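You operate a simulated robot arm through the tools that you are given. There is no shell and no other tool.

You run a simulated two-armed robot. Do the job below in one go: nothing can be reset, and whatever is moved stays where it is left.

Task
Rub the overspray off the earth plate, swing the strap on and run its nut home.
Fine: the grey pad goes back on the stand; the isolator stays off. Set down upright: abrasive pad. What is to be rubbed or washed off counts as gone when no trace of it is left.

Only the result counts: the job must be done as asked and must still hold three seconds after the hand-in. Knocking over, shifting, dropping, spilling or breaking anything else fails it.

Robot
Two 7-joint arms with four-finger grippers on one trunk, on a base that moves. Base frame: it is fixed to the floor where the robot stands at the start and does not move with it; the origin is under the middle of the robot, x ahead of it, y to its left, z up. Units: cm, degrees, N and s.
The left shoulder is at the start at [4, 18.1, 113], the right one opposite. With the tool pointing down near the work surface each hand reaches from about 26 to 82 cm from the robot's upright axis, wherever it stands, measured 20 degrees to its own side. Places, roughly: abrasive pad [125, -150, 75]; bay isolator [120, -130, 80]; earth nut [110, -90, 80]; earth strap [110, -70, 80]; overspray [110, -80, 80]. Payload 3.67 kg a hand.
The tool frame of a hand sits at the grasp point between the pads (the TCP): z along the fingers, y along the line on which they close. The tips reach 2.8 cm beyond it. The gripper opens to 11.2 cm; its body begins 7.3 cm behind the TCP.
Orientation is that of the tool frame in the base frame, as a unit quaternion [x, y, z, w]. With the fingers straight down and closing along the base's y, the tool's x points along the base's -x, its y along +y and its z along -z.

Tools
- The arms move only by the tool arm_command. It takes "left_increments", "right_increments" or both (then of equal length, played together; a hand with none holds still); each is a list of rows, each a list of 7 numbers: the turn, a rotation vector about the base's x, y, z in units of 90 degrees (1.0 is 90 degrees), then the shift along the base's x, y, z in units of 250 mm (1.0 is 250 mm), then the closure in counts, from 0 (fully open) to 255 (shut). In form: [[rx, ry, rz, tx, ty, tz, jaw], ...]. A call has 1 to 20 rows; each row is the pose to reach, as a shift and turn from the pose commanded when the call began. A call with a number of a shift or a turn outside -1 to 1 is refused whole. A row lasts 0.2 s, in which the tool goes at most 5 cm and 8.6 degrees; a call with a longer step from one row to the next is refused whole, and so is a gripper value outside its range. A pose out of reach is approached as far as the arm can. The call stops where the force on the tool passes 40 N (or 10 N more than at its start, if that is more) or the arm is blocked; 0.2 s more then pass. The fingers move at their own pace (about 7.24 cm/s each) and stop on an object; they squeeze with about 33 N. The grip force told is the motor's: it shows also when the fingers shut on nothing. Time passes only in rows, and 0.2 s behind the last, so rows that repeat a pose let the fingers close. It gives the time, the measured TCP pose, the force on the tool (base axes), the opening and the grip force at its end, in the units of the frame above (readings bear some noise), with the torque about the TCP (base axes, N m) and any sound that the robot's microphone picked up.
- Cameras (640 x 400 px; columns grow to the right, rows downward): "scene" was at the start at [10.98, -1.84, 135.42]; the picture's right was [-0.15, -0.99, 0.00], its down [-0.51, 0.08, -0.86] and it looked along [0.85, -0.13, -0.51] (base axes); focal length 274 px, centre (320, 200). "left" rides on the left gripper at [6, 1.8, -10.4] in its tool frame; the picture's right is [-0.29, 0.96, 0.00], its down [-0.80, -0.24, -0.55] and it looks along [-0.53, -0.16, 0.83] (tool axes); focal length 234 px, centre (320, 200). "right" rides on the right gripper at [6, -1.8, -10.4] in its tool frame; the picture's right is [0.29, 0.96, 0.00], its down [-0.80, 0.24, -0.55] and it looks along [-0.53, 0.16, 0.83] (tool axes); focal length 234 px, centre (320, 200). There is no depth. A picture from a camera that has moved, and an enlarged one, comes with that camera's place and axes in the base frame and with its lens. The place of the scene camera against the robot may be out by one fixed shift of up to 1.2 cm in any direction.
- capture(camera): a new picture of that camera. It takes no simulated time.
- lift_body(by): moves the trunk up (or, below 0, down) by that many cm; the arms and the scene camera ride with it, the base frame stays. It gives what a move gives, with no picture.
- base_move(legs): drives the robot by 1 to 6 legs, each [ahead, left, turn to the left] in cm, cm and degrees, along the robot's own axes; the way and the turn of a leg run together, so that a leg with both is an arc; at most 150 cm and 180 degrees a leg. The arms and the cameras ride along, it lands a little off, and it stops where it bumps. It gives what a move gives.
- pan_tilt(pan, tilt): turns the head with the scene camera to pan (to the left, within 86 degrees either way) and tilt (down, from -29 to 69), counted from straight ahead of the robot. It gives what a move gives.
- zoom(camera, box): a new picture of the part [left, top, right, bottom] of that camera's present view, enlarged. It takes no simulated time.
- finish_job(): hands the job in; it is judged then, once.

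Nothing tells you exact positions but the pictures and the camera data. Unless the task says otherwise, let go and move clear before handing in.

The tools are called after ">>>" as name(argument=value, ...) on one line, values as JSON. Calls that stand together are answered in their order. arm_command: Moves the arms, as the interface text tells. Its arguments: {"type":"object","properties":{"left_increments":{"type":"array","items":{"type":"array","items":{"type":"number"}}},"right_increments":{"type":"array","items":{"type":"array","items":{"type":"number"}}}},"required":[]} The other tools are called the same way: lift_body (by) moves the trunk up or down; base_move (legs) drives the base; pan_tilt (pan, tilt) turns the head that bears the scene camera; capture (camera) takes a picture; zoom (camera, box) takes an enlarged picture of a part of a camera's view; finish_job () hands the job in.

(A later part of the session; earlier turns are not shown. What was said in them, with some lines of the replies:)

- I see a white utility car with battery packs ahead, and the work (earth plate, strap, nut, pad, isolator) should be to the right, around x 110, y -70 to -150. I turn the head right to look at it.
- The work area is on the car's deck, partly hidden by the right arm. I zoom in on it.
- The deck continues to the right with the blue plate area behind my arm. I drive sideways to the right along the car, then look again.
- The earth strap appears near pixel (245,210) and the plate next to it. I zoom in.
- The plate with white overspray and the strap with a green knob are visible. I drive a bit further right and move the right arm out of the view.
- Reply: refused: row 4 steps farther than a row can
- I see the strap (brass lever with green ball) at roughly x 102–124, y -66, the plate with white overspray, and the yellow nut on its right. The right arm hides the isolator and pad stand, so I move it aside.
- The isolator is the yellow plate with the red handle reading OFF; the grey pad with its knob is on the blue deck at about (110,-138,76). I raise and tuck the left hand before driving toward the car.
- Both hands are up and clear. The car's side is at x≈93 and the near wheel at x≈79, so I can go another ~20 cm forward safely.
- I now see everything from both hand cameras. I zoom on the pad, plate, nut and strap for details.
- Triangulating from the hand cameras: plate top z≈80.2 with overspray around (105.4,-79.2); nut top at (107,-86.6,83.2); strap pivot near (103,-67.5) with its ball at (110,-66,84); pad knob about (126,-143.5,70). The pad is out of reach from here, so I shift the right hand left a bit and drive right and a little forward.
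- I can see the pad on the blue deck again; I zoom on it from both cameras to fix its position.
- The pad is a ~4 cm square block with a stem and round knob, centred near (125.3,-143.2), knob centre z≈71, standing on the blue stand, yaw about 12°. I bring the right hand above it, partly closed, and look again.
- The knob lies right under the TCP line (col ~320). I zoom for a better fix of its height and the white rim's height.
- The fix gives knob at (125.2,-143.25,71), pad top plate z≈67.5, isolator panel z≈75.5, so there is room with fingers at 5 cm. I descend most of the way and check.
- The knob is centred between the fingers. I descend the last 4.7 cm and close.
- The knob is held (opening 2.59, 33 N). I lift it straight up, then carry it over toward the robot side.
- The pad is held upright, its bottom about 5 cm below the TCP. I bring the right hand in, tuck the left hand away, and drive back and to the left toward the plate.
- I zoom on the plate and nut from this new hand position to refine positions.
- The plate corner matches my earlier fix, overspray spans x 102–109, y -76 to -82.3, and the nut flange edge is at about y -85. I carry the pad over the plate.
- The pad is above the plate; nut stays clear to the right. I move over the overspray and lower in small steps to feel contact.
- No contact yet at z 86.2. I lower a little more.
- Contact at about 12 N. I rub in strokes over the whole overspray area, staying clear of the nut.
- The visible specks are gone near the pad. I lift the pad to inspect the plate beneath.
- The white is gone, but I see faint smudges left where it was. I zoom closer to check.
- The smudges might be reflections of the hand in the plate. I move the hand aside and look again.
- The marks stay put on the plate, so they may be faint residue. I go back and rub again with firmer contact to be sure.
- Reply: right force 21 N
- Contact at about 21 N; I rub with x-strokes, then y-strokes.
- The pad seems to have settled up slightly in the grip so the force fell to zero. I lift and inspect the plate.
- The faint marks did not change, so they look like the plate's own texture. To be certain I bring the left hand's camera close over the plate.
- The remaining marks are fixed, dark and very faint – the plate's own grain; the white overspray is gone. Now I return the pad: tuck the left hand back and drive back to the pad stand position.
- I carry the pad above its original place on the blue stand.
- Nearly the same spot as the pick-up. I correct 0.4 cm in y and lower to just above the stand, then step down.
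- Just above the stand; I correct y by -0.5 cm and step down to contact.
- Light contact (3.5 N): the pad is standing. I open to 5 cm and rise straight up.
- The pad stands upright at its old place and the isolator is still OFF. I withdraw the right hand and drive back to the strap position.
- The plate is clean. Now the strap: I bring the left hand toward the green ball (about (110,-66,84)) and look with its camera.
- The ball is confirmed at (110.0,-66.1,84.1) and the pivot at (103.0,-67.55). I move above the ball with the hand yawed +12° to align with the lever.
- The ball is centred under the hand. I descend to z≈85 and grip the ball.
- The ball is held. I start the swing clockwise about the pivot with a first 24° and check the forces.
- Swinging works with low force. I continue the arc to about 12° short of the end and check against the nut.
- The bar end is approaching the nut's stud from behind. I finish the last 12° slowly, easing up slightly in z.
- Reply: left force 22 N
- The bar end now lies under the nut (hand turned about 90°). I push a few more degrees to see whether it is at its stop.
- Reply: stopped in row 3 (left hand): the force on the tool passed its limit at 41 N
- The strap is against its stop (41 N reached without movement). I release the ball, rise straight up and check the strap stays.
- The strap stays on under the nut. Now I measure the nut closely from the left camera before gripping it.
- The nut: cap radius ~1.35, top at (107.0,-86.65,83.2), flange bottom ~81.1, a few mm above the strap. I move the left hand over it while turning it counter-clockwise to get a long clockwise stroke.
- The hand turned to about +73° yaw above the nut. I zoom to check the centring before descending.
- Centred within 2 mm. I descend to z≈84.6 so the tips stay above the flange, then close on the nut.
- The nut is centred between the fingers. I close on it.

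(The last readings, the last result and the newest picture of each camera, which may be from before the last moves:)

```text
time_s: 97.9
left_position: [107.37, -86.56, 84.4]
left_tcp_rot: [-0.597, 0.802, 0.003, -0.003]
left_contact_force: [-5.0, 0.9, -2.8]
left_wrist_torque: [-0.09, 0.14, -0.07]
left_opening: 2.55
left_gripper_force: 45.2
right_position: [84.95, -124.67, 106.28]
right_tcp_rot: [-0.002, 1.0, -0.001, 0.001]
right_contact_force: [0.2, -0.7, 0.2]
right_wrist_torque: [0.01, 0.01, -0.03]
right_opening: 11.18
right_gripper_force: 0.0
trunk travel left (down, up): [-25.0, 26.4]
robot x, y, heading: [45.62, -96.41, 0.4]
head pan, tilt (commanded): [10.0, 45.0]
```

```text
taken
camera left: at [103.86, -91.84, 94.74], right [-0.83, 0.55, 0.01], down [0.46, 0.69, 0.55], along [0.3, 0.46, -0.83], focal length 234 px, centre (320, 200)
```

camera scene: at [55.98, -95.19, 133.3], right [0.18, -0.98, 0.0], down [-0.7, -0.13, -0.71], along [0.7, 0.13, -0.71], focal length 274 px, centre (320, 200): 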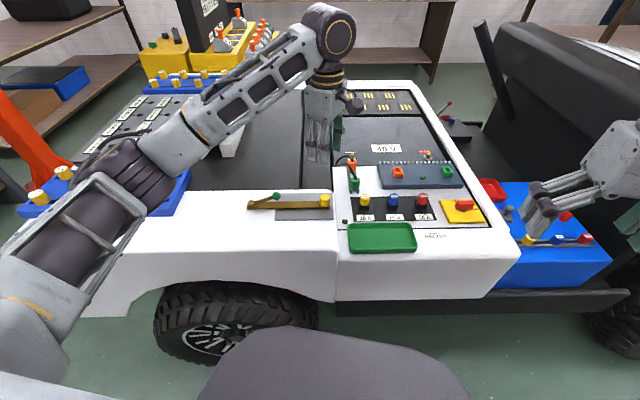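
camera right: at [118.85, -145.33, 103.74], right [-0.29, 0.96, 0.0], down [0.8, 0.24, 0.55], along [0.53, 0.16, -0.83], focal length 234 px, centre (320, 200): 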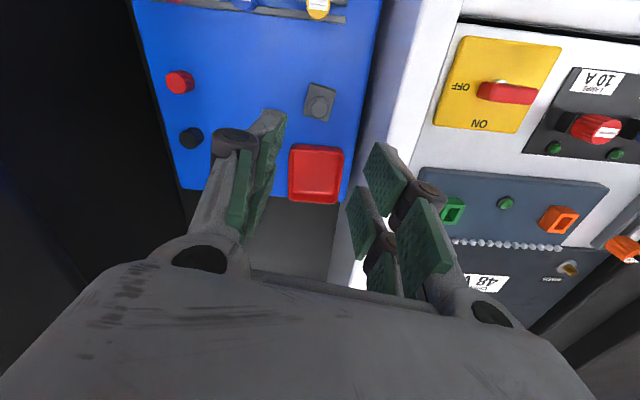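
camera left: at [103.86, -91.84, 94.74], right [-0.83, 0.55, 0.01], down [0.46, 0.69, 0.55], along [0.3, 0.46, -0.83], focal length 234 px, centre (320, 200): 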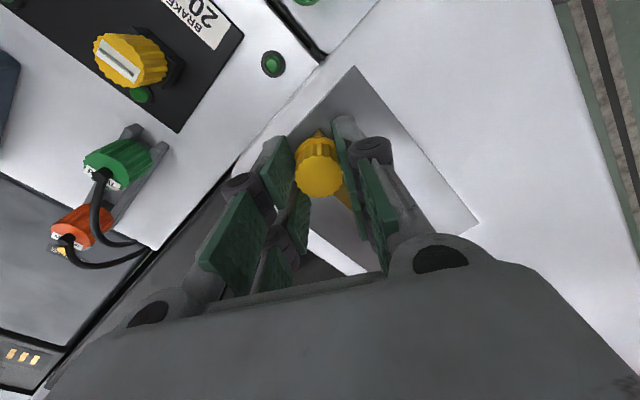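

Gripped (2.55 cm). I turn clockwise about 80° and check the torque and height.

>>> arm_command(left_increments=[[0, 0, -0.06, 0, 0, 0, 255], [0, 0, -0.14, 0, 0, 0, 255], [0, 0, -0.22, 0, 0, 0, 255], [0, 0, -0.3, 0, 0, 0, 255], [0, 0, -0.38, 0, 0, 0, 255], [0, 0, -0.46, 0, 0, 0, 255], [0, 0, -0.54, 0, 0, 0, 255], [0, 0, -0.62, 0, 0, 0, 255], [0, 0, -0.7, 0, 0, 0, 255], [0, 0, -0.78, 0, 0, 0, 255], [0, 0, -0.86, 0, 0, 0, 255], [0, 0, -0.86, 0, 0, 0, 255]])

>>> capture(camera="left")

>>> zoom(camera="scene", box=[290, 160, 370, 220])

```text
time_s: 100.5
left_position: [107.27, -86.75, 84.45]
left_tcp_rot: [0.037, 0.999, 0.004, -0.001]
left_contact_force: [1.5, -7.2, -9.3]
left_wrist_torque: [-0.27, -0.57, -0.04]
left_opening: 2.51
left_gripper_force: 45.9
right_position: [85.08, -124.76, 106.09]
right_tcp_rot: [-0.002, 1.0, 0.0, 0.0]
right_contact_force: [0.4, -0.5, 0.5]
right_wrist_torque: [0.02, -0.01, -0.02]
right_opening: 11.21
right_gripper_force: 0.2
trunk travel left (down, up): [-25.0, 26.4]
robot x, y, heading: [46.01, -95.94, 0.5]
head pan, tilt (commanded): [10.0, 45.0]
```

```text
taken
camera left: at [101.38, -84.64, 94.77], right [0.36, 0.93, 0.01], down [0.78, -0.3, 0.55], along [0.52, -0.19, -0.83], focal length 234 px, centre (320, 200)
```

left: 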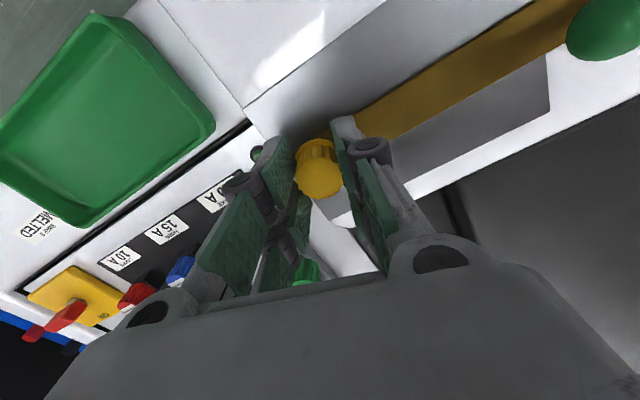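

```text
6.67 times, centred on (330, 190) of scene
camera zoom: at [56.07, -95.26, 133.28], right [0.18, -0.98, 0.0], down [-0.7, -0.13, -0.71], along [0.69, 0.13, -0.71], focal length 1830 px, centre (253, 267)
```

zoom: 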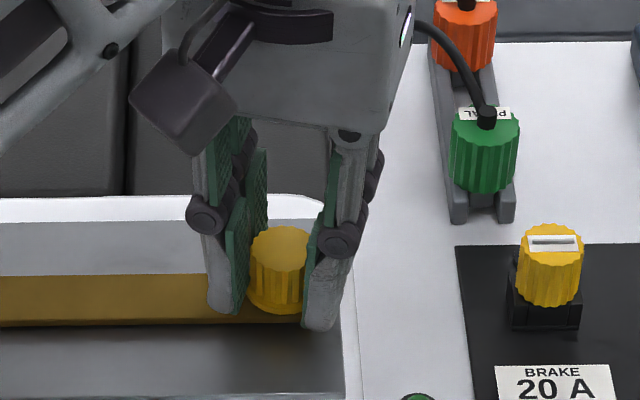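

The nut pulls the fingers down slightly, so it is threading on. I continue clockwise another ~77°, following down a little.

>>> arm_command(left_increments=[[0, 0, -0.06, 0, 0, -0.003, 255], [0, 0, -0.14, 0, 0, -0.004, 255], [0, 0, -0.22, 0, 0, -0.004, 255], [0, 0, -0.3, 0, 0, -0.005, 255], [0, 0, -0.38, 0, 0, -0.005, 255], [0, 0, -0.46, 0, 0, -0.006, 255], [0, 0, -0.54, 0, 0, -0.006, 255], [0, 0, -0.62, 0, 0, -0.007, 255], [0, 0, -0.7, 0, 0, -0.007, 255], [0, 0, -0.78, 0, 0, -0.008, 255], [0, 0, -0.86, 0, 0, -0.008, 255], [0, 0, -0.86, 0, 0, -0.008, 255]])

>>> capture(camera="left")

>>> zoom(camera="scene", box=[290, 160, 370, 220])

```text
time_s: 103.1
left_position: [107.22, -86.8, 84.51]
left_tcp_rot: [0.654, 0.756, 0.004, 0.002]
left_contact_force: [0.8, -10.6, 11.1]
left_wrist_torque: [-0.61, 0.03, -0.02]
left_opening: 2.48
left_gripper_force: 44.9
right_position: [84.92, -124.71, 106.11]
right_tcp_rot: [-0.002, 1.0, 0.002, 0.001]
right_contact_force: [-0.2, -1.3, -0.8]
right_wrist_torque: [0.01, 0.05, 0.02]
right_opening: 11.18
right_gripper_force: 0.0
trunk travel left (down, up): [-25.0, 26.4]
robot x, y, heading: [45.77, -96.05, 0.2]
head pan, tilt (commanded): [10.0, 45.0]
```

```text
taken
camera left: at [107.95, -80.62, 94.76], right [0.99, -0.15, 0.01], down [-0.13, -0.82, 0.55], along [-0.07, -0.55, -0.83], focal length 234 px, centre (320, 200)
```

left: 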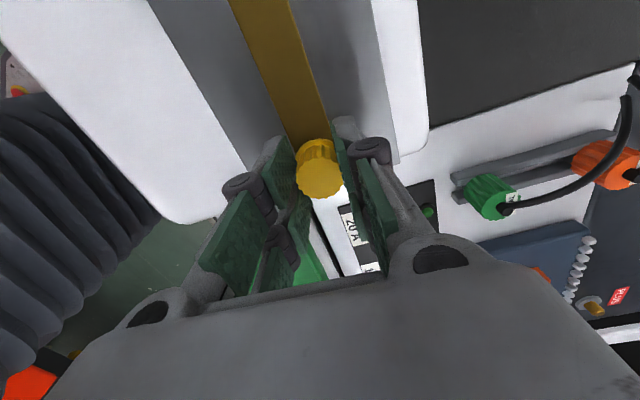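

```text
6.67 times, centred on (330, 190) of scene
camera zoom: at [55.88, -95.31, 133.31], right [0.18, -0.98, 0.0], down [-0.7, -0.13, -0.71], along [0.7, 0.13, -0.71], focal length 1830 px, centre (253, 267)
```

zoom: 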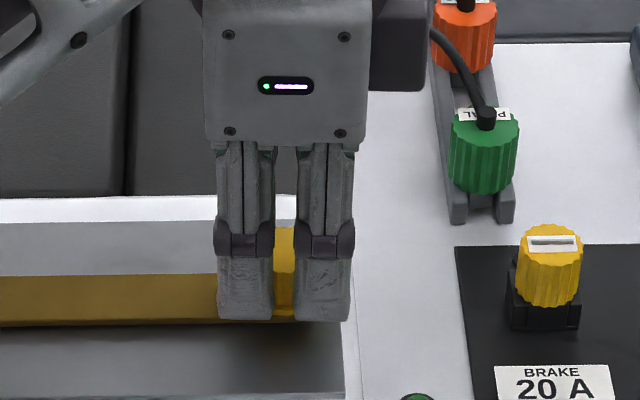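

Turned about 155° so far with little torque. I try continuing further in the same grip.

>>> arm_command(left_increments=[[0, 0, -0.06, 0, 0, 0.002, 255], [0, 0, -0.14, 0, 0, 0.004, 255], [0, 0, -0.22, 0, 0, 0.004, 255], [0, 0, -0.3, 0, 0, 0.004, 255], [0, 0, -0.38, 0, 0, 0.004, 255], [0, 0, -0.46, 0, 0, 0.004, 255], [0, 0, -0.54, 0, 0, 0.004, 255], [0, 0, -0.54, 0, 0, 0.004, 255]])

>>> capture(camera="left")

>>> capture(camera="scene")

```text
time_s: 104.9
left_position: [107.22, -86.81, 84.55]
left_tcp_rot: [0.907, 0.421, 0.003, 0.004]
left_contact_force: [2.3, -7.2, 8.3]
left_wrist_torque: [-0.1, -0.31, -0.04]
left_opening: 2.48
left_gripper_force: 44.7
right_position: [84.98, -124.78, 106.13]
right_tcp_rot: [-0.002, 1.0, 0.0, 0.0]
right_contact_force: [-0.2, -0.8, -0.6]
right_wrist_torque: [-0.01, 0.01, 0.01]
right_opening: 11.19
right_gripper_force: 0.1
trunk travel left (down, up): [-25.0, 26.4]
robot x, y, heading: [45.53, -96.13, 0.2]
head pan, tilt (commanded): [10.0, 45.0]
```

```text
taken
camera left: at [112.3, -83.32, 94.76], right [0.55, -0.84, 0.01], down [-0.7, -0.45, 0.55], along [-0.46, -0.31, -0.83], focal length 234 px, centre (320, 200)
```

left: 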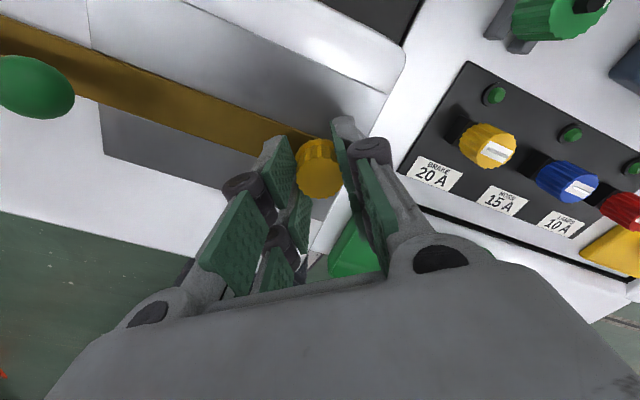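

```text
taken
camera scene: at [55.92, -95.29, 133.3], right [0.18, -0.98, 0.0], down [-0.7, -0.13, -0.71], along [0.7, 0.13, -0.71], focal length 274 px, centre (320, 200)
```

scene: 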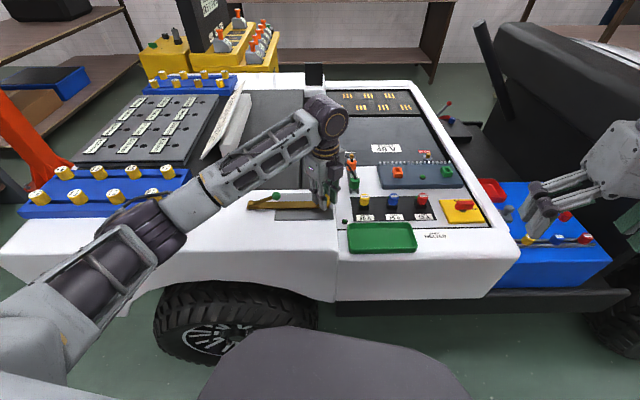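

The wrist has more range. I continue to about -170°, then will inspect and regrip.

>>> arm_command(left_increments=[[0, 0, -0.06, 0, 0, 0, 255], [0, 0, -0.14, 0, 0, 0, 255], [0, 0, -0.22, 0, 0, 0, 255], [0, 0, -0.3, 0, 0, 0, 255], [0, 0, -0.38, 0, 0, 0, 255], [0, 0, -0.44, 0, 0, 0, 255], [0, 0, -0.44, 0, 0, 0, 255]])

>>> capture(camera="left")

```text
time_s: 106.5
left_position: [107.25, -86.76, 84.57]
left_tcp_rot: [0.996, 0.089, 0.0, 0.004]
left_contact_force: [0.9, -8.2, -1.9]
left_wrist_torque: [-0.03, -1.02, -0.02]
left_opening: 2.47
left_gripper_force: 45.3
right_position: [85.04, -124.66, 106.04]
right_tcp_rot: [-0.001, 1.0, 0.0, 0.0]
right_contact_force: [-0.5, 0.7, -0.8]
right_wrist_torque: [0.0, 0.02, -0.04]
right_opening: 11.22
right_gripper_force: 0.0
trunk travel left (down, up): [-25.0, 26.4]
robot x, y, heading: [46.2, -96.04, 0.0]
head pan, tilt (commanded): [10.0, 45.0]
```

```text
taken
camera left: at [113.36, -87.4, 94.74], right [-0.11, -0.99, 0.01], down [-0.83, 0.1, 0.55], along [-0.55, 0.06, -0.83], focal length 234 px, centre (320, 200)
```

left: 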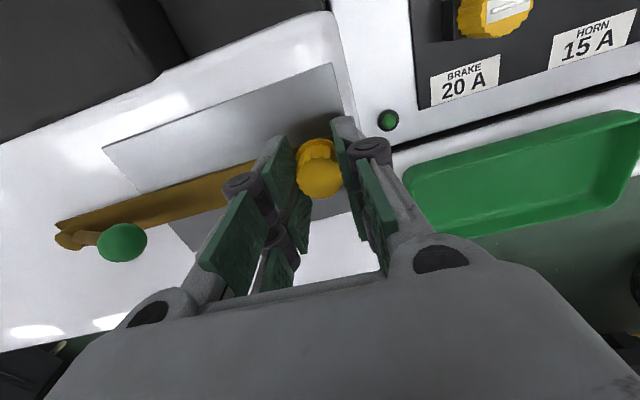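

The nut has turned about 243° freely. I open, rise and check its height before turning the hand back.

>>> arm_command(left_increments=[[0, 0, 0, 0, 0, 0, 200], [0, 0, 0, 0, 0, 0, 141], [0, 0, 0, 0, 0, 0, 141], [0, 0, 0, 0, 0, 0.08, 141], [0, 0, 0, 0, 0, 0.2, 141], [0, 0, 0.09, 0, 0, 0.3, 141], [0, 0, 0.18, 0, 0, 0.3, 141], [0, 0, 0.27, 0, 0, 0.3, 141], [0, 0, 0.36, 0, 0, 0.3, 141], [0, 0, 0.45, 0, 0, 0.3, 141], [0, 0, 0.54, 0, 0, 0.3, 141], [0, 0, 0.63, 0, 0, 0.3, 141], [0, 0, 0.72, 0, 0, 0.3, 141], [0, 0, 0.81, 0, 0, 0.3, 141], [0, 0, 0.9, 0, 0, 0.3, 141], [0, 0, 0.9, 0, 0, 0.3, 141]])

>>> zoom(camera="scene", box=[310, 180, 350, 210])

>>> capture(camera="left")

```text
time_s: 109.9
left_position: [107.19, -86.68, 91.99]
left_tcp_rot: [0.698, 0.716, 0.002, 0.002]
left_contact_force: [-0.7, 0.0, 0.6]
left_wrist_torque: [-0.05, 0.03, 0.05]
left_opening: 5.0
left_gripper_force: 0.0
right_position: [85.0, -124.66, 106.07]
right_tcp_rot: [-0.001, 1.0, 0.0, 0.0]
right_contact_force: [0.7, 0.1, 0.2]
right_wrist_torque: [-0.01, -0.01, -0.03]
right_opening: 11.16
right_gripper_force: 0.1
trunk travel left (down, up): [-25.0, 26.4]
robot x, y, heading: [45.74, -96.14, 0.2]
head pan, tilt (commanded): [10.0, 45.0]
```

```text
13.33 times, centred on (330, 195) of scene
camera zoom: at [55.98, -95.19, 133.3], right [0.18, -0.98, 0.0], down [-0.7, -0.13, -0.71], along [0.7, 0.13, -0.71], focal length 3660 px, centre (187, 267)
```

zoom: 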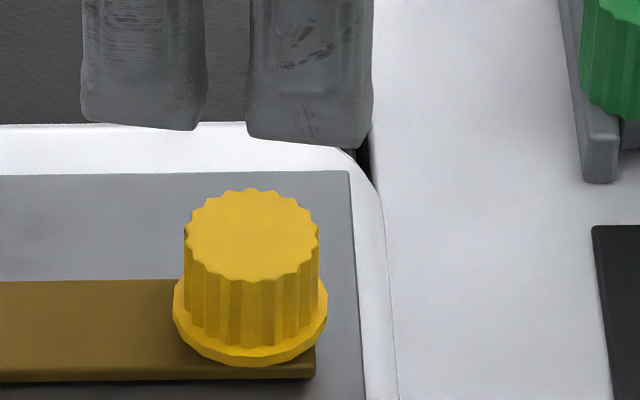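

```text
taken
camera left: at [108.71, -80.64, 102.25], right [0.96, -0.26, 0.01], down [-0.22, -0.8, 0.55], along [-0.14, -0.53, -0.83], focal length 234 px, centre (320, 200)
```

left: 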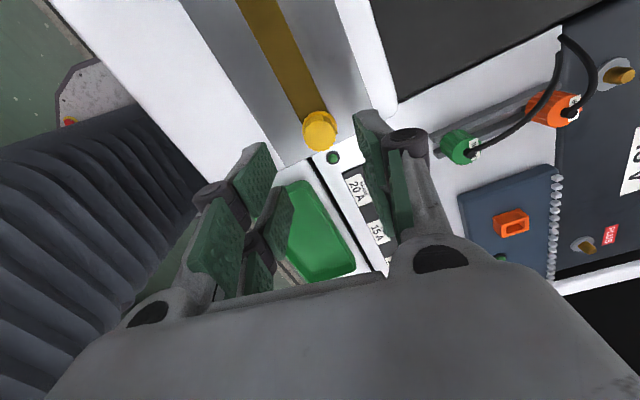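

The nut went down about 1.5 mm over 243°, so it needs more turns. I turn the hand back to +73° and regrip.

>>> arm_command(left_increments=[[0, 0, 0.09, 0, 0, 0, 141], [0, 0, 0.18, 0, 0, 0, 141], [0, 0, 0.27, 0, 0, 0, 141], [0, 0, 0.36, 0, 0, 0, 141], [0, 0, 0.45, 0, 0, 0, 141], [0, 0, 0.54, 0, 0, 0, 141], [0, 0, 0.63, 0, 0, 0, 141], [0, 0, 0.72, 0, 0, 0, 141], [0, 0, 0.81, 0, 0, 0, 141], [0, 0, 0.9, 0, 0, 0, 141]])

>>> arm_command(left_increments=[[0, 0, 0.09, 0, 0, 0, 141], [0, 0, 0.18, 0, 0, 0, 141], [0, 0, 0.27, 0, 0, 0, 141], [0, 0, 0.36, 0, 0, 0, 141], [0, 0, 0.45, 0, 0, 0, 141], [0, 0, 0.54, 0, 0, 0, 141], [0, 0, 0.63, 0, 0, 0, 141], [0, 0, 0.72, 0, 0, 0, 141], [0, 0, 0.81, 0, 0, 0, 141], [0, 0, 0.9, 0, 0, 0, 141], [0, 0, 0.9, 0, 0, 0, 141]])

>>> capture(camera="left")

```text
time_s: 112.1
left_position: [107.1, -86.68, 92.13]
left_tcp_rot: [0.066, 0.998, 0.005, 0.0]
left_contact_force: [-0.2, 1.4, 0.5]
left_wrist_torque: [0.0, -0.04, 0.01]
left_opening: 5.01
left_gripper_force: 0.0
right_position: [84.86, -124.66, 106.1]
right_tcp_rot: [-0.001, 1.0, 0.0, 0.0]
right_contact_force: [0.5, -0.3, 0.2]
right_wrist_torque: [0.01, 0.01, 0.03]
right_opening: 11.21
right_gripper_force: 0.2
trunk travel left (down, up): [-25.0, 26.4]
robot x, y, heading: [46.05, -96.51, 0.4]
head pan, tilt (commanded): [10.0, 45.0]
```

```text
time_s: 114.5
left_position: [107.21, -86.63, 91.81]
left_tcp_rot: [-0.598, 0.802, 0.003, -0.003]
left_contact_force: [0.6, 0.4, -0.1]
left_wrist_torque: [0.0, -0.03, 0.01]
left_opening: 5.02
left_gripper_force: 0.0
right_position: [85.05, -124.69, 106.2]
right_tcp_rot: [-0.002, 1.0, 0.0, 0.001]
right_contact_force: [-0.9, -0.6, 0.4]
right_wrist_torque: [0.02, -0.03, -0.01]
right_opening: 11.19
right_gripper_force: 0.1
trunk travel left (down, up): [-25.0, 26.4]
robot x, y, heading: [45.96, -96.4, 0.2]
head pan, tilt (commanded): [10.0, 45.0]
```

```text
taken
camera left: at [103.8, -91.98, 102.23], right [-0.84, 0.55, 0.01], down [0.46, 0.69, 0.55], along [0.3, 0.47, -0.83], focal length 234 px, centre (320, 200)
```

left: 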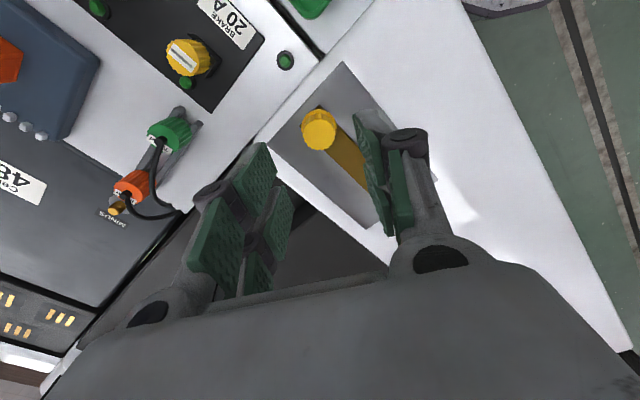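

I descend to z≈84.3 and close on the nut again.

>>> arm_command(left_increments=[[0, 0, 0, 0.002, -0.003, -0.14, 141], [0, 0, 0, 0.002, -0.003, -0.25, 141], [0, 0, 0, 0.002, -0.003, -0.303, 141], [0, 0, 0, 0.002, -0.003, -0.303, 141], [0, 0, 0, 0.002, -0.003, -0.303, 190], [0, 0, 0, 0.002, -0.003, -0.303, 230], [0, 0, 0, 0.002, -0.003, -0.303, 255], [0, 0, 0, 0.002, -0.003, -0.303, 255], [0, 0, 0, 0.002, -0.003, -0.303, 255]])

>>> arm_command(left_increments=[[0, 0, -0.08, 0, 0, 0, 255], [0, 0, -0.16, 0, 0, 0, 255], [0, 0, -0.24, 0, 0, 0, 255], [0, 0, -0.32, 0, 0, -0.001, 255], [0, 0, -0.4, 0, 0, -0.001, 255], [0, 0, -0.48, 0, 0, -0.001, 255], [0, 0, -0.56, 0, 0, -0.001, 255], [0, 0, -0.64, 0, 0, -0.002, 255], [0, 0, -0.72, 0, 0, -0.002, 255], [0, 0, -0.8, 0, 0, -0.002, 255], [0, 0, -0.88, 0, 0, -0.002, 255], [0, 0, -0.96, 0, 0, -0.002, 255], [0, 0, -0.96, 0, 0, -0.002, 255]])

```text
time_s: 116.5
left_position: [107.3, -86.91, 84.36]
left_tcp_rot: [-0.596, 0.803, 0.003, -0.002]
left_contact_force: [1.7, -0.3, -1.7]
left_wrist_torque: [0.05, -0.02, -0.01]
left_opening: 2.54
left_gripper_force: 45.4
right_position: [85.02, -124.64, 106.2]
right_tcp_rot: [-0.002, 1.0, -0.001, 0.0]
right_contact_force: [-0.6, -0.2, 0.4]
right_wrist_torque: [0.0, -0.01, 0.0]
right_opening: 11.19
right_gripper_force: 0.0
trunk travel left (down, up): [-25.0, 26.4]
robot x, y, heading: [46.06, -96.19, 0.4]
head pan, tilt (commanded): [10.0, 45.0]
```

```text
time_s: 119.3
left_position: [107.25, -86.86, 84.41]
left_tcp_rot: [0.115, 0.993, 0.005, 0.0]
left_contact_force: [-9.0, 2.0, 0.9]
left_wrist_torque: [0.05, -0.43, -0.01]
left_opening: 2.48
left_gripper_force: 45.1
right_position: [84.87, -124.7, 106.14]
right_tcp_rot: [-0.002, 1.0, 0.0, 0.001]
right_contact_force: [0.6, 1.0, -0.3]
right_wrist_torque: [0.01, -0.01, 0.01]
right_opening: 11.21
right_gripper_force: 0.1
trunk travel left (down, up): [-25.0, 26.4]
robot x, y, heading: [46.16, -96.05, 0.3]
head pan, tilt (commanded): [10.0, 45.0]
```

Still turning freely. I continue the clockwise stroke.

>>> arm_command(left_increments=[[0, 0, -0.08, 0, 0, 0, 255], [0, 0, -0.16, 0, 0, 0, 255], [0, 0, -0.24, 0, 0, 0, 255], [0, 0, -0.32, 0, 0, -0.001, 255], [0, 0, -0.4, 0, 0, -0.001, 255], [0, 0, -0.48, 0, 0, -0.001, 255], [0, 0, -0.56, 0, 0, -0.001, 255], [0, 0, -0.64, 0, 0, -0.002, 255], [0, 0, -0.72, 0, 0, -0.002, 255], [0, 0, -0.8, 0, 0, -0.002, 255], [0, 0, -0.88, 0, 0, -0.002, 255], [0, 0, -0.96, 0, 0, -0.002, 255], [0, 0, -0.96, 0, 0, -0.002, 255]])

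>>> arm_command(left_increments=[[0, 0, -0.08, 0, 0, 0, 255], [0, 0, -0.16, 0, 0, 0, 255], [0, 0, -0.24, 0, 0, 0, 255], [0, 0, -0.32, 0, 0, -0.001, 255], [0, 0, -0.4, 0, 0, -0.001, 255], [0, 0, -0.48, 0, 0, -0.001, 255], [0, 0, -0.56, 0, 0, -0.001, 255], [0, 0, -0.64, 0, 0, -0.002, 255], [0, 0, -0.72, 0, 0, -0.002, 255], [0, 0, -0.76, 0, 0, -0.002, 255], [0, 0, -0.76, 0, 0, -0.002, 255]])

```text
time_s: 122.1
left_position: [107.3, -86.7, 84.35]
left_tcp_rot: [0.764, 0.646, 0.004, 0.002]
left_contact_force: [-14.0, -6.6, 0.4]
left_wrist_torque: [-0.39, 0.31, 0.61]
left_opening: 2.51
left_gripper_force: 44.9
right_position: [84.85, -124.75, 106.17]
right_tcp_rot: [-0.002, 1.0, 0.001, 0.001]
right_contact_force: [-0.9, 0.4, -0.2]
right_wrist_torque: [0.01, -0.01, -0.02]
right_opening: 11.19
right_gripper_force: 0.1
trunk travel left (down, up): [-25.0, 26.4]
robot x, y, heading: [45.68, -96.41, 0.5]
head pan, tilt (commanded): [10.0, 45.0]
```

```text
time_s: 124.5
left_position: [107.19, -86.82, 84.3]
left_tcp_rot: [0.995, 0.104, 0.0, 0.003]
left_contact_force: [-0.5, 0.8, 3.0]
left_wrist_torque: [0.14, -0.11, 0.26]
left_opening: 2.51
left_gripper_force: 45.3
right_position: [84.87, -124.67, 106.28]
right_tcp_rot: [-0.001, 1.0, 0.0, 0.0]
right_contact_force: [0.2, -0.6, 0.2]
right_wrist_torque: [0.01, -0.02, -0.03]
right_opening: 11.19
right_gripper_force: 0.0
trunk travel left (down, up): [-25.0, 26.4]
robot x, y, heading: [45.61, -95.92, 0.2]
head pan, tilt (commanded): [10.0, 45.0]
```

The torque about z rose to 0.6 N m, suggesting the nut has seated. I open, rise and inspect.

>>> arm_command(left_increments=[[0, 0, 0, 0, 0, 0, 200], [0, 0, 0, 0, 0, 0, 141], [0, 0, 0, 0, 0, 0, 141], [0, 0, 0, 0, 0, 0.08, 141], [0, 0, 0, 0, 0, 0.2, 141], [0, 0, 0.09, 0, 0, 0.3, 141], [0, 0, 0.18, 0, 0, 0.3, 141], [0, 0, 0.27, 0, 0, 0.3, 141], [0, 0, 0.36, 0, 0, 0.3, 141], [0, 0, 0.45, 0, 0, 0.3, 141], [0, 0, 0.54, 0, 0, 0.3, 141], [0, 0, 0.63, 0, 0, 0.3, 141], [0, 0, 0.72, 0, 0, 0.3, 141], [0, 0, 0.81, 0, 0, 0.3, 141], [0, 0, 0.9, 0, 0, 0.3, 141], [0, 0, 0.9, 0, 0, 0.3, 141]])

>>> zoom(camera="scene", box=[310, 180, 350, 210])

>>> capture(camera="left")

```text
time_s: 127.9
left_position: [107.26, -86.71, 91.8]
left_tcp_rot: [0.687, 0.727, 0.002, 0.003]
left_contact_force: [0.0, -0.3, 0.0]
left_wrist_torque: [0.0, 0.0, -0.02]
left_opening: 5.01
left_gripper_force: 0.0
right_position: [85.06, -124.68, 106.27]
right_tcp_rot: [-0.002, 1.0, 0.0, 0.001]
right_contact_force: [0.1, -0.7, -0.5]
right_wrist_torque: [0.0, 0.02, 0.0]
right_opening: 11.18
right_gripper_force: 0.0
trunk travel left (down, up): [-25.0, 26.4]
robot x, y, heading: [46.03, -96.15, 0.3]
head pan, tilt (commanded): [10.0, 45.0]
```

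```text
13.33 times, centred on (330, 195) of scene
camera zoom: at [55.98, -95.19, 133.3], right [0.18, -0.98, 0.0], down [-0.7, -0.13, -0.71], along [0.7, 0.13, -0.71], focal length 3660 px, centre (187, 267)
```

zoom: 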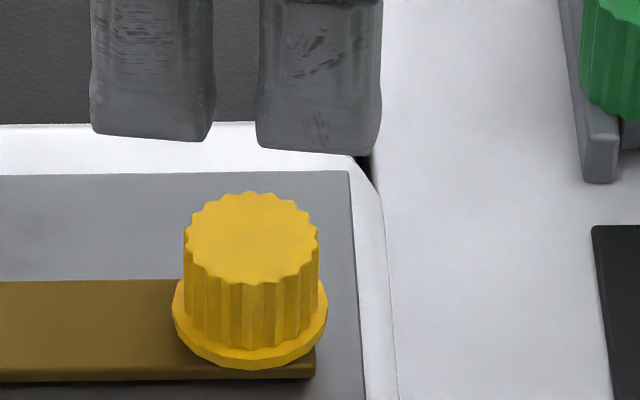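

```text
taken
camera left: at [108.51, -80.66, 102.02], right [0.97, -0.23, 0.01], down [-0.2, -0.81, 0.55], along [-0.12, -0.54, -0.83], focal length 234 px, centre (320, 200)
```

left: 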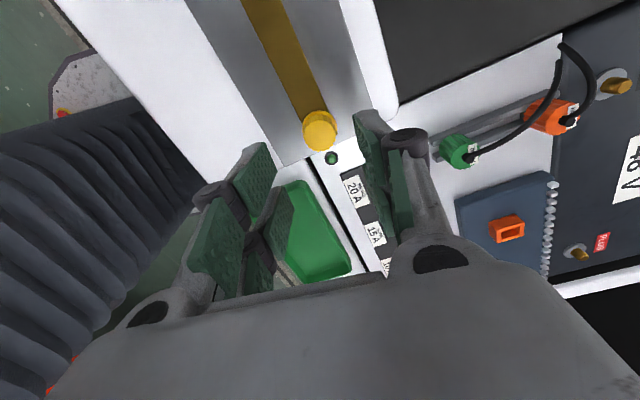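

The nut moved down another ~0.9 mm and the flange now appears on the strap. I regrip and test-tighten to confirm it is home.

>>> arm_command(left_increments=[[0, 0, 0, 0, 0, -0.14, 141], [0, 0, 0, 0, 0, -0.25, 141], [0, 0, 0, 0, 0, -0.302, 141], [0, 0, 0, 0, 0, -0.302, 141], [0, 0, 0, 0, 0, -0.302, 190], [0, 0, 0, 0, 0, -0.302, 230], [0, 0, 0, 0, 0, -0.302, 255], [0, 0, 0, 0, 0, -0.302, 255], [0, 0, 0, 0, 0, -0.302, 255]])

>>> arm_command(left_increments=[[0, 0, -0.03, 0, 0, 0, 255], [0, 0, -0.06, 0, 0, 0, 255], [0, 0, -0.09, 0, 0, 0, 255]])

>>> arm_command(left_increments=[[0, 0, -0.04, 0, 0, 0, 255], [0, 0, -0.08, 0, 0, 0, 255], [0, 0, -0.12, 0, 0, 0, 255]])

>>> arm_command(left_increments=[[0, 0, -0.06, 0, 0, 0, 255], [0, 0, -0.12, 0, 0, 0, 255], [0, 0, -0.18, 0, 0, 0, 255]])

```text
time_s: 129.9
left_position: [107.26, -86.84, 84.28]
left_tcp_rot: [0.688, 0.726, 0.002, 0.002]
left_contact_force: [-9.7, -0.3, -3.2]
left_wrist_torque: [0.15, 0.26, 0.2]
left_opening: 2.51
left_gripper_force: 45.1
right_position: [84.9, -124.69, 106.21]
right_tcp_rot: [0.0, 1.0, 0.0, 0.0]
right_contact_force: [0.8, 0.4, 0.3]
right_wrist_torque: [-0.02, -0.01, 0.02]
right_opening: 11.19
right_gripper_force: 0.0
trunk travel left (down, up): [-25.0, 26.4]
robot x, y, heading: [45.83, -96.18, 0.3]
head pan, tilt (commanded): [10.0, 45.0]
```

```text
time_s: 130.7
left_position: [107.15, -86.84, 84.24]
left_tcp_rot: [0.737, 0.676, 0.003, 0.003]
left_contact_force: [-8.5, 1.2, -8.9]
left_wrist_torque: [0.15, 0.21, 0.5]
left_opening: 2.51
left_gripper_force: 45.0
right_position: [84.97, -124.56, 106.14]
right_tcp_rot: [-0.002, 1.0, 0.001, 0.0]
right_contact_force: [-0.2, 0.4, 0.4]
right_wrist_torque: [-0.01, 0.0, 0.01]
right_opening: 11.2
right_gripper_force: 0.1
trunk travel left (down, up): [-25.0, 26.4]
robot x, y, heading: [45.7, -95.85, 0.4]
head pan, tilt (commanded): [10.0, 45.0]
```

```text
time_s: 131.5
left_position: [107.22, -86.76, 84.19]
left_tcp_rot: [0.798, 0.603, 0.002, 0.004]
left_contact_force: [-11.5, 2.9, -1.4]
left_wrist_torque: [-0.01, 0.3, 0.21]
left_opening: 2.51
left_gripper_force: 45.4
right_position: [84.8, -124.71, 106.21]
right_tcp_rot: [-0.001, 1.0, 0.0, 0.0]
right_contact_force: [-0.6, 0.1, 0.0]
right_wrist_torque: [-0.01, 0.02, -0.01]
right_opening: 11.21
right_gripper_force: 0.1
trunk travel left (down, up): [-25.0, 26.4]
robot x, y, heading: [45.7, -96.1, 0.4]
head pan, tilt (commanded): [10.0, 45.0]
```

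```text
time_s: 132.3
left_position: [107.25, -86.84, 84.16]
left_tcp_rot: [0.875, 0.484, 0.002, 0.004]
left_contact_force: [-8.1, 2.0, 0.1]
left_wrist_torque: [0.0, 0.2, 0.27]
left_opening: 2.5
left_gripper_force: 45.6
right_position: [84.92, -124.7, 106.17]
right_tcp_rot: [-0.002, 1.0, 0.0, 0.001]
right_contact_force: [-0.5, -0.3, -0.1]
right_wrist_torque: [-0.01, 0.03, 0.0]
right_opening: 11.19
right_gripper_force: 0.0
trunk travel left (down, up): [-25.0, 26.4]
robot x, y, heading: [45.59, -96.08, 0.1]
head pan, tilt (commanded): [10.0, 45.0]
```

Torque builds at once and then slips, consistent with a seated nut. I release, rise and compare its height again.

>>> arm_command(left_increments=[[0, 0, 0, 0, 0, 0, 200], [0, 0, 0, 0, 0, 0, 141], [0, 0, 0, 0, 0, 0, 141], [0, 0, 0, 0, 0, 0.08, 141], [0, 0, 0, 0, 0, 0.2, 141], [0, 0, 0.09, 0, 0, 0.36, 141], [0, 0, 0.18, 0, 0, 0.36, 141], [0, 0, 0.27, 0, 0, 0.36, 141], [0, 0, 0.36, 0, 0, 0.36, 141], [0, 0, 0.36, 0, 0, 0.36, 141]])

>>> zoom(camera="scene", box=[310, 180, 350, 210])

>>> zoom(camera="scene", box=[230, 150, 350, 230])

```text
time_s: 134.5
left_position: [107.33, -86.73, 93.1]
left_tcp_rot: [0.704, 0.71, 0.002, 0.003]
left_contact_force: [0.5, 0.4, 0.3]
left_wrist_torque: [0.01, -0.04, 0.02]
left_opening: 5.02
left_gripper_force: 0.1
right_position: [84.93, -124.66, 106.05]
right_tcp_rot: [-0.001, 1.0, 0.0, 0.0]
right_contact_force: [-0.2, 0.7, 0.9]
right_wrist_torque: [0.02, -0.01, 0.0]
right_opening: 11.2
right_gripper_force: 0.1
trunk travel left (down, up): [-25.0, 26.4]
robot x, y, heading: [45.98, -96.4, 0.1]
head pan, tilt (commanded): [10.0, 45.0]
```

```text
13.33 times, centred on (330, 195) of scene
camera zoom: at [55.98, -95.19, 133.3], right [0.18, -0.98, 0.0], down [-0.7, -0.13, -0.71], along [0.7, 0.13, -0.71], focal length 3660 px, centre (187, 267)
```

zoom: 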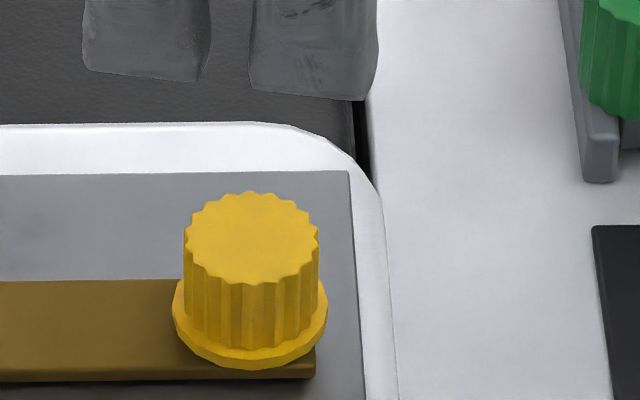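

```text
5.00 times, centred on (290, 190) of scene
camera zoom: at [55.98, -95.19, 133.3], right [0.18, -0.98, 0.0], down [-0.7, -0.13, -0.71], along [0.7, 0.13, -0.71], focal length 1373 px, centre (470, 250)
```

zoom: 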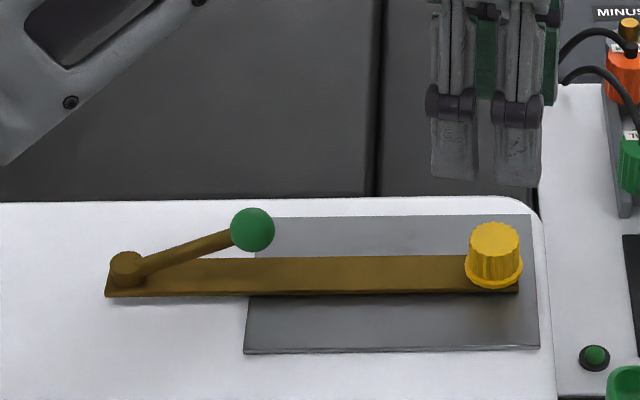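

Height and knurl are unchanged after the extra tightening, and the computed flange height matches the strap surface: the nut is home. I retract the left hand clear and check the whole scene.

>>> arm_command(left_increments=[[0, 0, 0, 0, 0, 0.18, 141], [0, 0, 0, 0, 0, 0.36, 100], [0, 0, 0.09, -0.08, 0.02, 0.5, 50], [0, 0, 0.18, -0.2, 0.1, 0.6, 0], [0, 0, 0.27, -0.36, 0.2, 0.6, 0], [0, 0, 0.36, -0.5, 0.3, 0.6, 0], [0, 0, 0.45, -0.64, 0.4, 0.6, 0], [0, 0, 0.54, -0.78, 0.5, 0.6, 0], [0, 0, 0.63, -0.9, 0.6, 0.6, 0], [0, 0, 0.72, -0.95, 0.75, 0.6, 0], [0, 0, 0.81, -0.95, 0.9, 0.6, 0], [0, 0, 0.9, -0.95, 1.0, 0.6, 0], [0, 0, 0.95, -0.95, 1.0, 0.6, 0]])

>>> pan_tilt(pan=-10, tilt=45)

>>> capture(camera="scene")

>>> zoom(camera="scene", box=[160, 150, 280, 230])

>>> zoom(camera="scene", box=[340, 130, 480, 230])

```text
time_s: 137.3
left_position: [83.7, -61.49, 108.06]
left_tcp_rot: [0.035, 0.999, 0.004, 0.001]
left_contact_force: [-0.3, -0.3, 0.1]
left_wrist_torque: [0.04, 0.03, 0.01]
left_opening: 11.21
left_gripper_force: 0.1
right_position: [84.92, -124.76, 106.21]
right_tcp_rot: [-0.001, 1.0, 0.001, 0.0]
right_contact_force: [-0.1, -0.8, -0.4]
right_wrist_torque: [0.03, 0.03, 0.0]
right_opening: 11.21
right_gripper_force: 0.1
trunk travel left (down, up): [-25.0, 26.4]
robot x, y, heading: [46.09, -96.08, 0.2]
head pan, tilt (commanded): [10.0, 45.0]
```

```text
time_s: 138.1
left_position: [83.51, -61.37, 108.02]
left_tcp_rot: [0.036, 0.999, 0.003, 0.0]
left_contact_force: [-0.2, 0.8, -0.6]
left_wrist_torque: [-0.02, -0.02, 0.0]
left_opening: 11.19
left_gripper_force: 0.1
right_position: [84.9, -124.61, 106.12]
right_tcp_rot: [-0.002, 1.0, 0.0, 0.001]
right_contact_force: [0.4, -0.2, -0.2]
right_wrist_torque: [0.0, 0.03, 0.0]
right_opening: 11.2
right_gripper_force: 0.1
trunk travel left (down, up): [-25.0, 26.4]
robot x, y, heading: [45.93, -96.24, 0.1]
head pan, tilt (commanded): [-10.0, 45.0]
```

```text
taken
camera scene: at [55.98, -97.99, 133.3], right [-0.17, -0.99, 0.0], down [-0.7, 0.12, -0.71], along [0.7, -0.12, -0.71], focal length 274 px, centre (320, 200)
```

scene: 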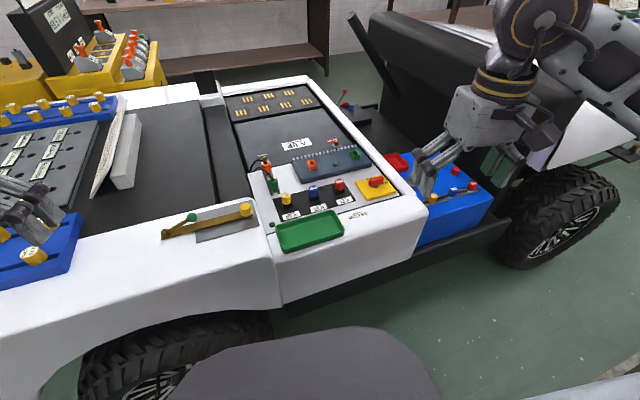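

```text
5.00 times, centred on (220, 190) of scene
camera zoom: at [55.98, -97.99, 133.3], right [-0.17, -0.99, 0.0], down [-0.7, 0.12, -0.71], along [0.7, -0.12, -0.71], focal length 1373 px, centre (820, 250)
```

zoom: 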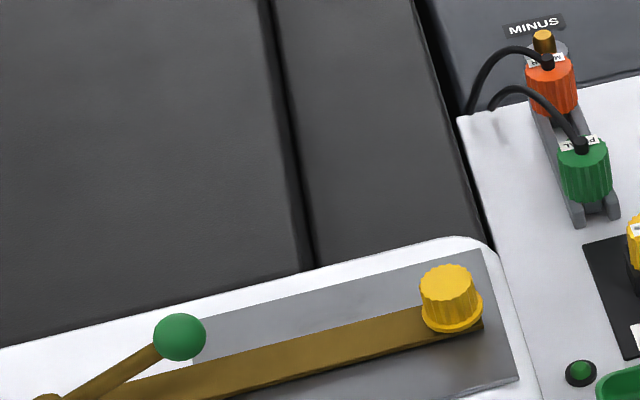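

```text
4.00 times, centred on (410, 180) of scene
camera zoom: at [55.98, -97.99, 133.3], right [-0.17, -0.99, 0.0], down [-0.7, 0.12, -0.71], along [0.7, -0.12, -0.71], focal length 1098 px, centre (-40, 280)
```

zoom: 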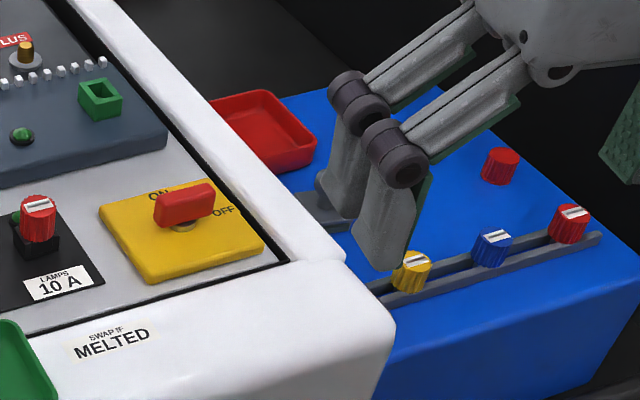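

Strap and nut look right; the right fingers hide the pad. I move the right hand aside to verify the pad.

>>> arm_command(right_increments=[[0, 0, 0, -0.05, 0.15, 0, 0], [0, 0, 0, -0.1, 0.3, 0, 0], [0, 0, 0, -0.2, 0.45, 0, 0], [0, 0, 0, -0.3, 0.6, 0, 0], [0, 0, 0, -0.3, 0.6, 0, 0]])

>>> zoom(camera="scene", box=[360, 130, 500, 230])

>>> capture(camera="scene")

```text
time_s: 139.3
left_position: [83.75, -61.54, 108.06]
left_tcp_rot: [0.036, 0.999, 0.004, 0.0]
left_contact_force: [0.1, -0.3, 0.1]
left_wrist_torque: [0.04, -0.05, 0.0]
left_opening: 11.22
left_gripper_force: 0.2
right_position: [77.29, -109.76, 106.2]
right_tcp_rot: [-0.002, 1.0, 0.0, 0.0]
right_contact_force: [0.3, -0.4, -0.5]
right_wrist_torque: [0.01, 0.0, 0.02]
right_opening: 11.2
right_gripper_force: 0.1
trunk travel left (down, up): [-25.0, 26.4]
robot x, y, heading: [45.97, -95.98, 0.6]
head pan, tilt (commanded): [-10.0, 45.0]
```

```text
4.00 times, centred on (430, 180) of scene
camera zoom: at [55.96, -98.12, 133.3], right [-0.17, -0.99, 0.0], down [-0.7, 0.12, -0.71], along [0.7, -0.12, -0.71], focal length 1098 px, centre (-120, 280)
```

zoom: 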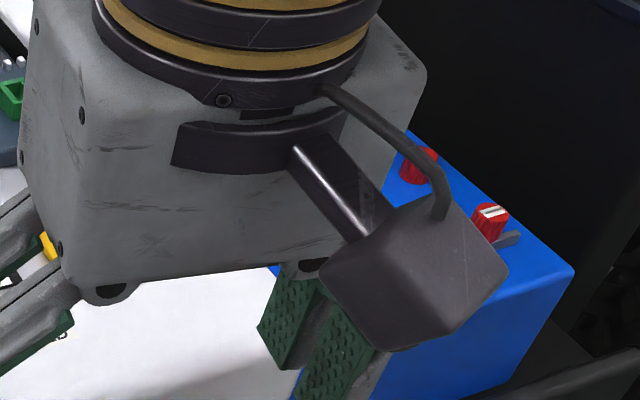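

```text
taken
camera scene: at [55.96, -98.12, 133.3], right [-0.17, -0.99, 0.0], down [-0.7, 0.12, -0.71], along [0.7, -0.12, -0.71], focal length 274 px, centre (320, 200)
```

scene: 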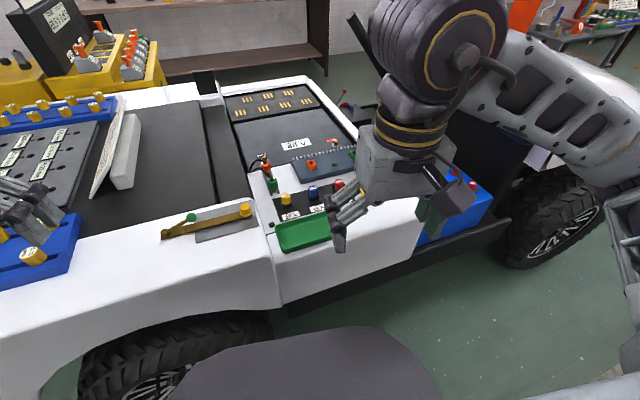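

That blocks it more; I move the hand out to the right-back instead.

>>> arm_command(right_increments=[[0, 0, 0, 0, -0.19, 0, 0], [0, 0, 0, 0, -0.38, 0, 0], [0, 0, 0, 0, -0.57, 0, 0], [0, 0, 0, 0, -0.76, 0, 0], [0, 0, 0, 0, -0.95, 0, 0], [0, 0, 0, 0, -0.95, 0, 0]])

>>> capture(camera="scene")

>>> zoom(camera="scene", box=[360, 130, 500, 230])

```text
time_s: 140.7
left_position: [83.47, -61.41, 108.21]
left_tcp_rot: [0.037, 0.999, 0.003, 0.001]
left_contact_force: [0.9, 1.0, -0.2]
left_wrist_torque: [0.04, -0.01, -0.02]
left_opening: 11.2
left_gripper_force: 0.0
right_position: [76.84, -133.64, 106.16]
right_tcp_rot: [-0.003, 1.0, 0.0, 0.0]
right_contact_force: [-0.5, 0.2, 1.0]
right_wrist_torque: [0.02, 0.01, 0.0]
right_opening: 11.19
right_gripper_force: 0.0
trunk travel left (down, up): [-25.0, 26.4]
robot x, y, heading: [45.77, -96.11, 0.3]
head pan, tilt (commanded): [-10.0, 45.0]
```

```text
taken
camera scene: at [55.85, -97.99, 133.31], right [-0.17, -0.99, 0.0], down [-0.7, 0.12, -0.71], along [0.7, -0.12, -0.71], focal length 274 px, centre (320, 200)
```

scene: 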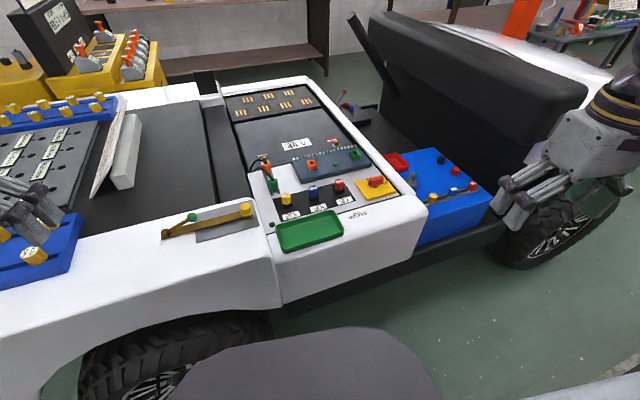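

```text
4.00 times, centred on (430, 180) of scene
camera zoom: at [55.85, -97.99, 133.31], right [-0.17, -0.99, 0.0], down [-0.7, 0.12, -0.71], along [0.7, -0.12, -0.71], focal length 1098 px, centre (-120, 280)
```

zoom: 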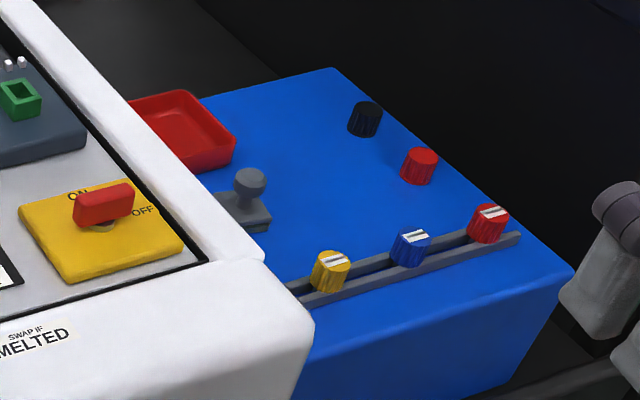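

The plate is clean and the strap sits on it against its stop, with the nut run down tight. The pad stands upright on the stand, the isolator still reads OFF, and both hands are open and clear, so I hand the job in.

>>> finish_job()

```text
The job is handed in.
```

The job is finished and handed in: the overspray is off the earth plate, the strap is on, and its nut is run home.

- **Plate:** I rubbed it twice with the grey pad. The white overspray no longer shows in close-ups. A few very faint dark marks remain. They did not change with the second, harder rub, so I took them to be the plate's own grain.
- **Strap:** it swung about 90° onto the plate and stopped against its end stop, and it stayed there when released.
- **Nut:** it moved down about 2.4 mm and then stopped. Turning it further only made the fingers slip, and its height no longer changed, so I took it as home.
- **Pad:** it is back upright at its original place on the blue stand.
- **Isolator:** I did not touch it, and it still reads OFF.

Both hands were open and clear before the hand-in, and I saw nothing else moved or knocked over.
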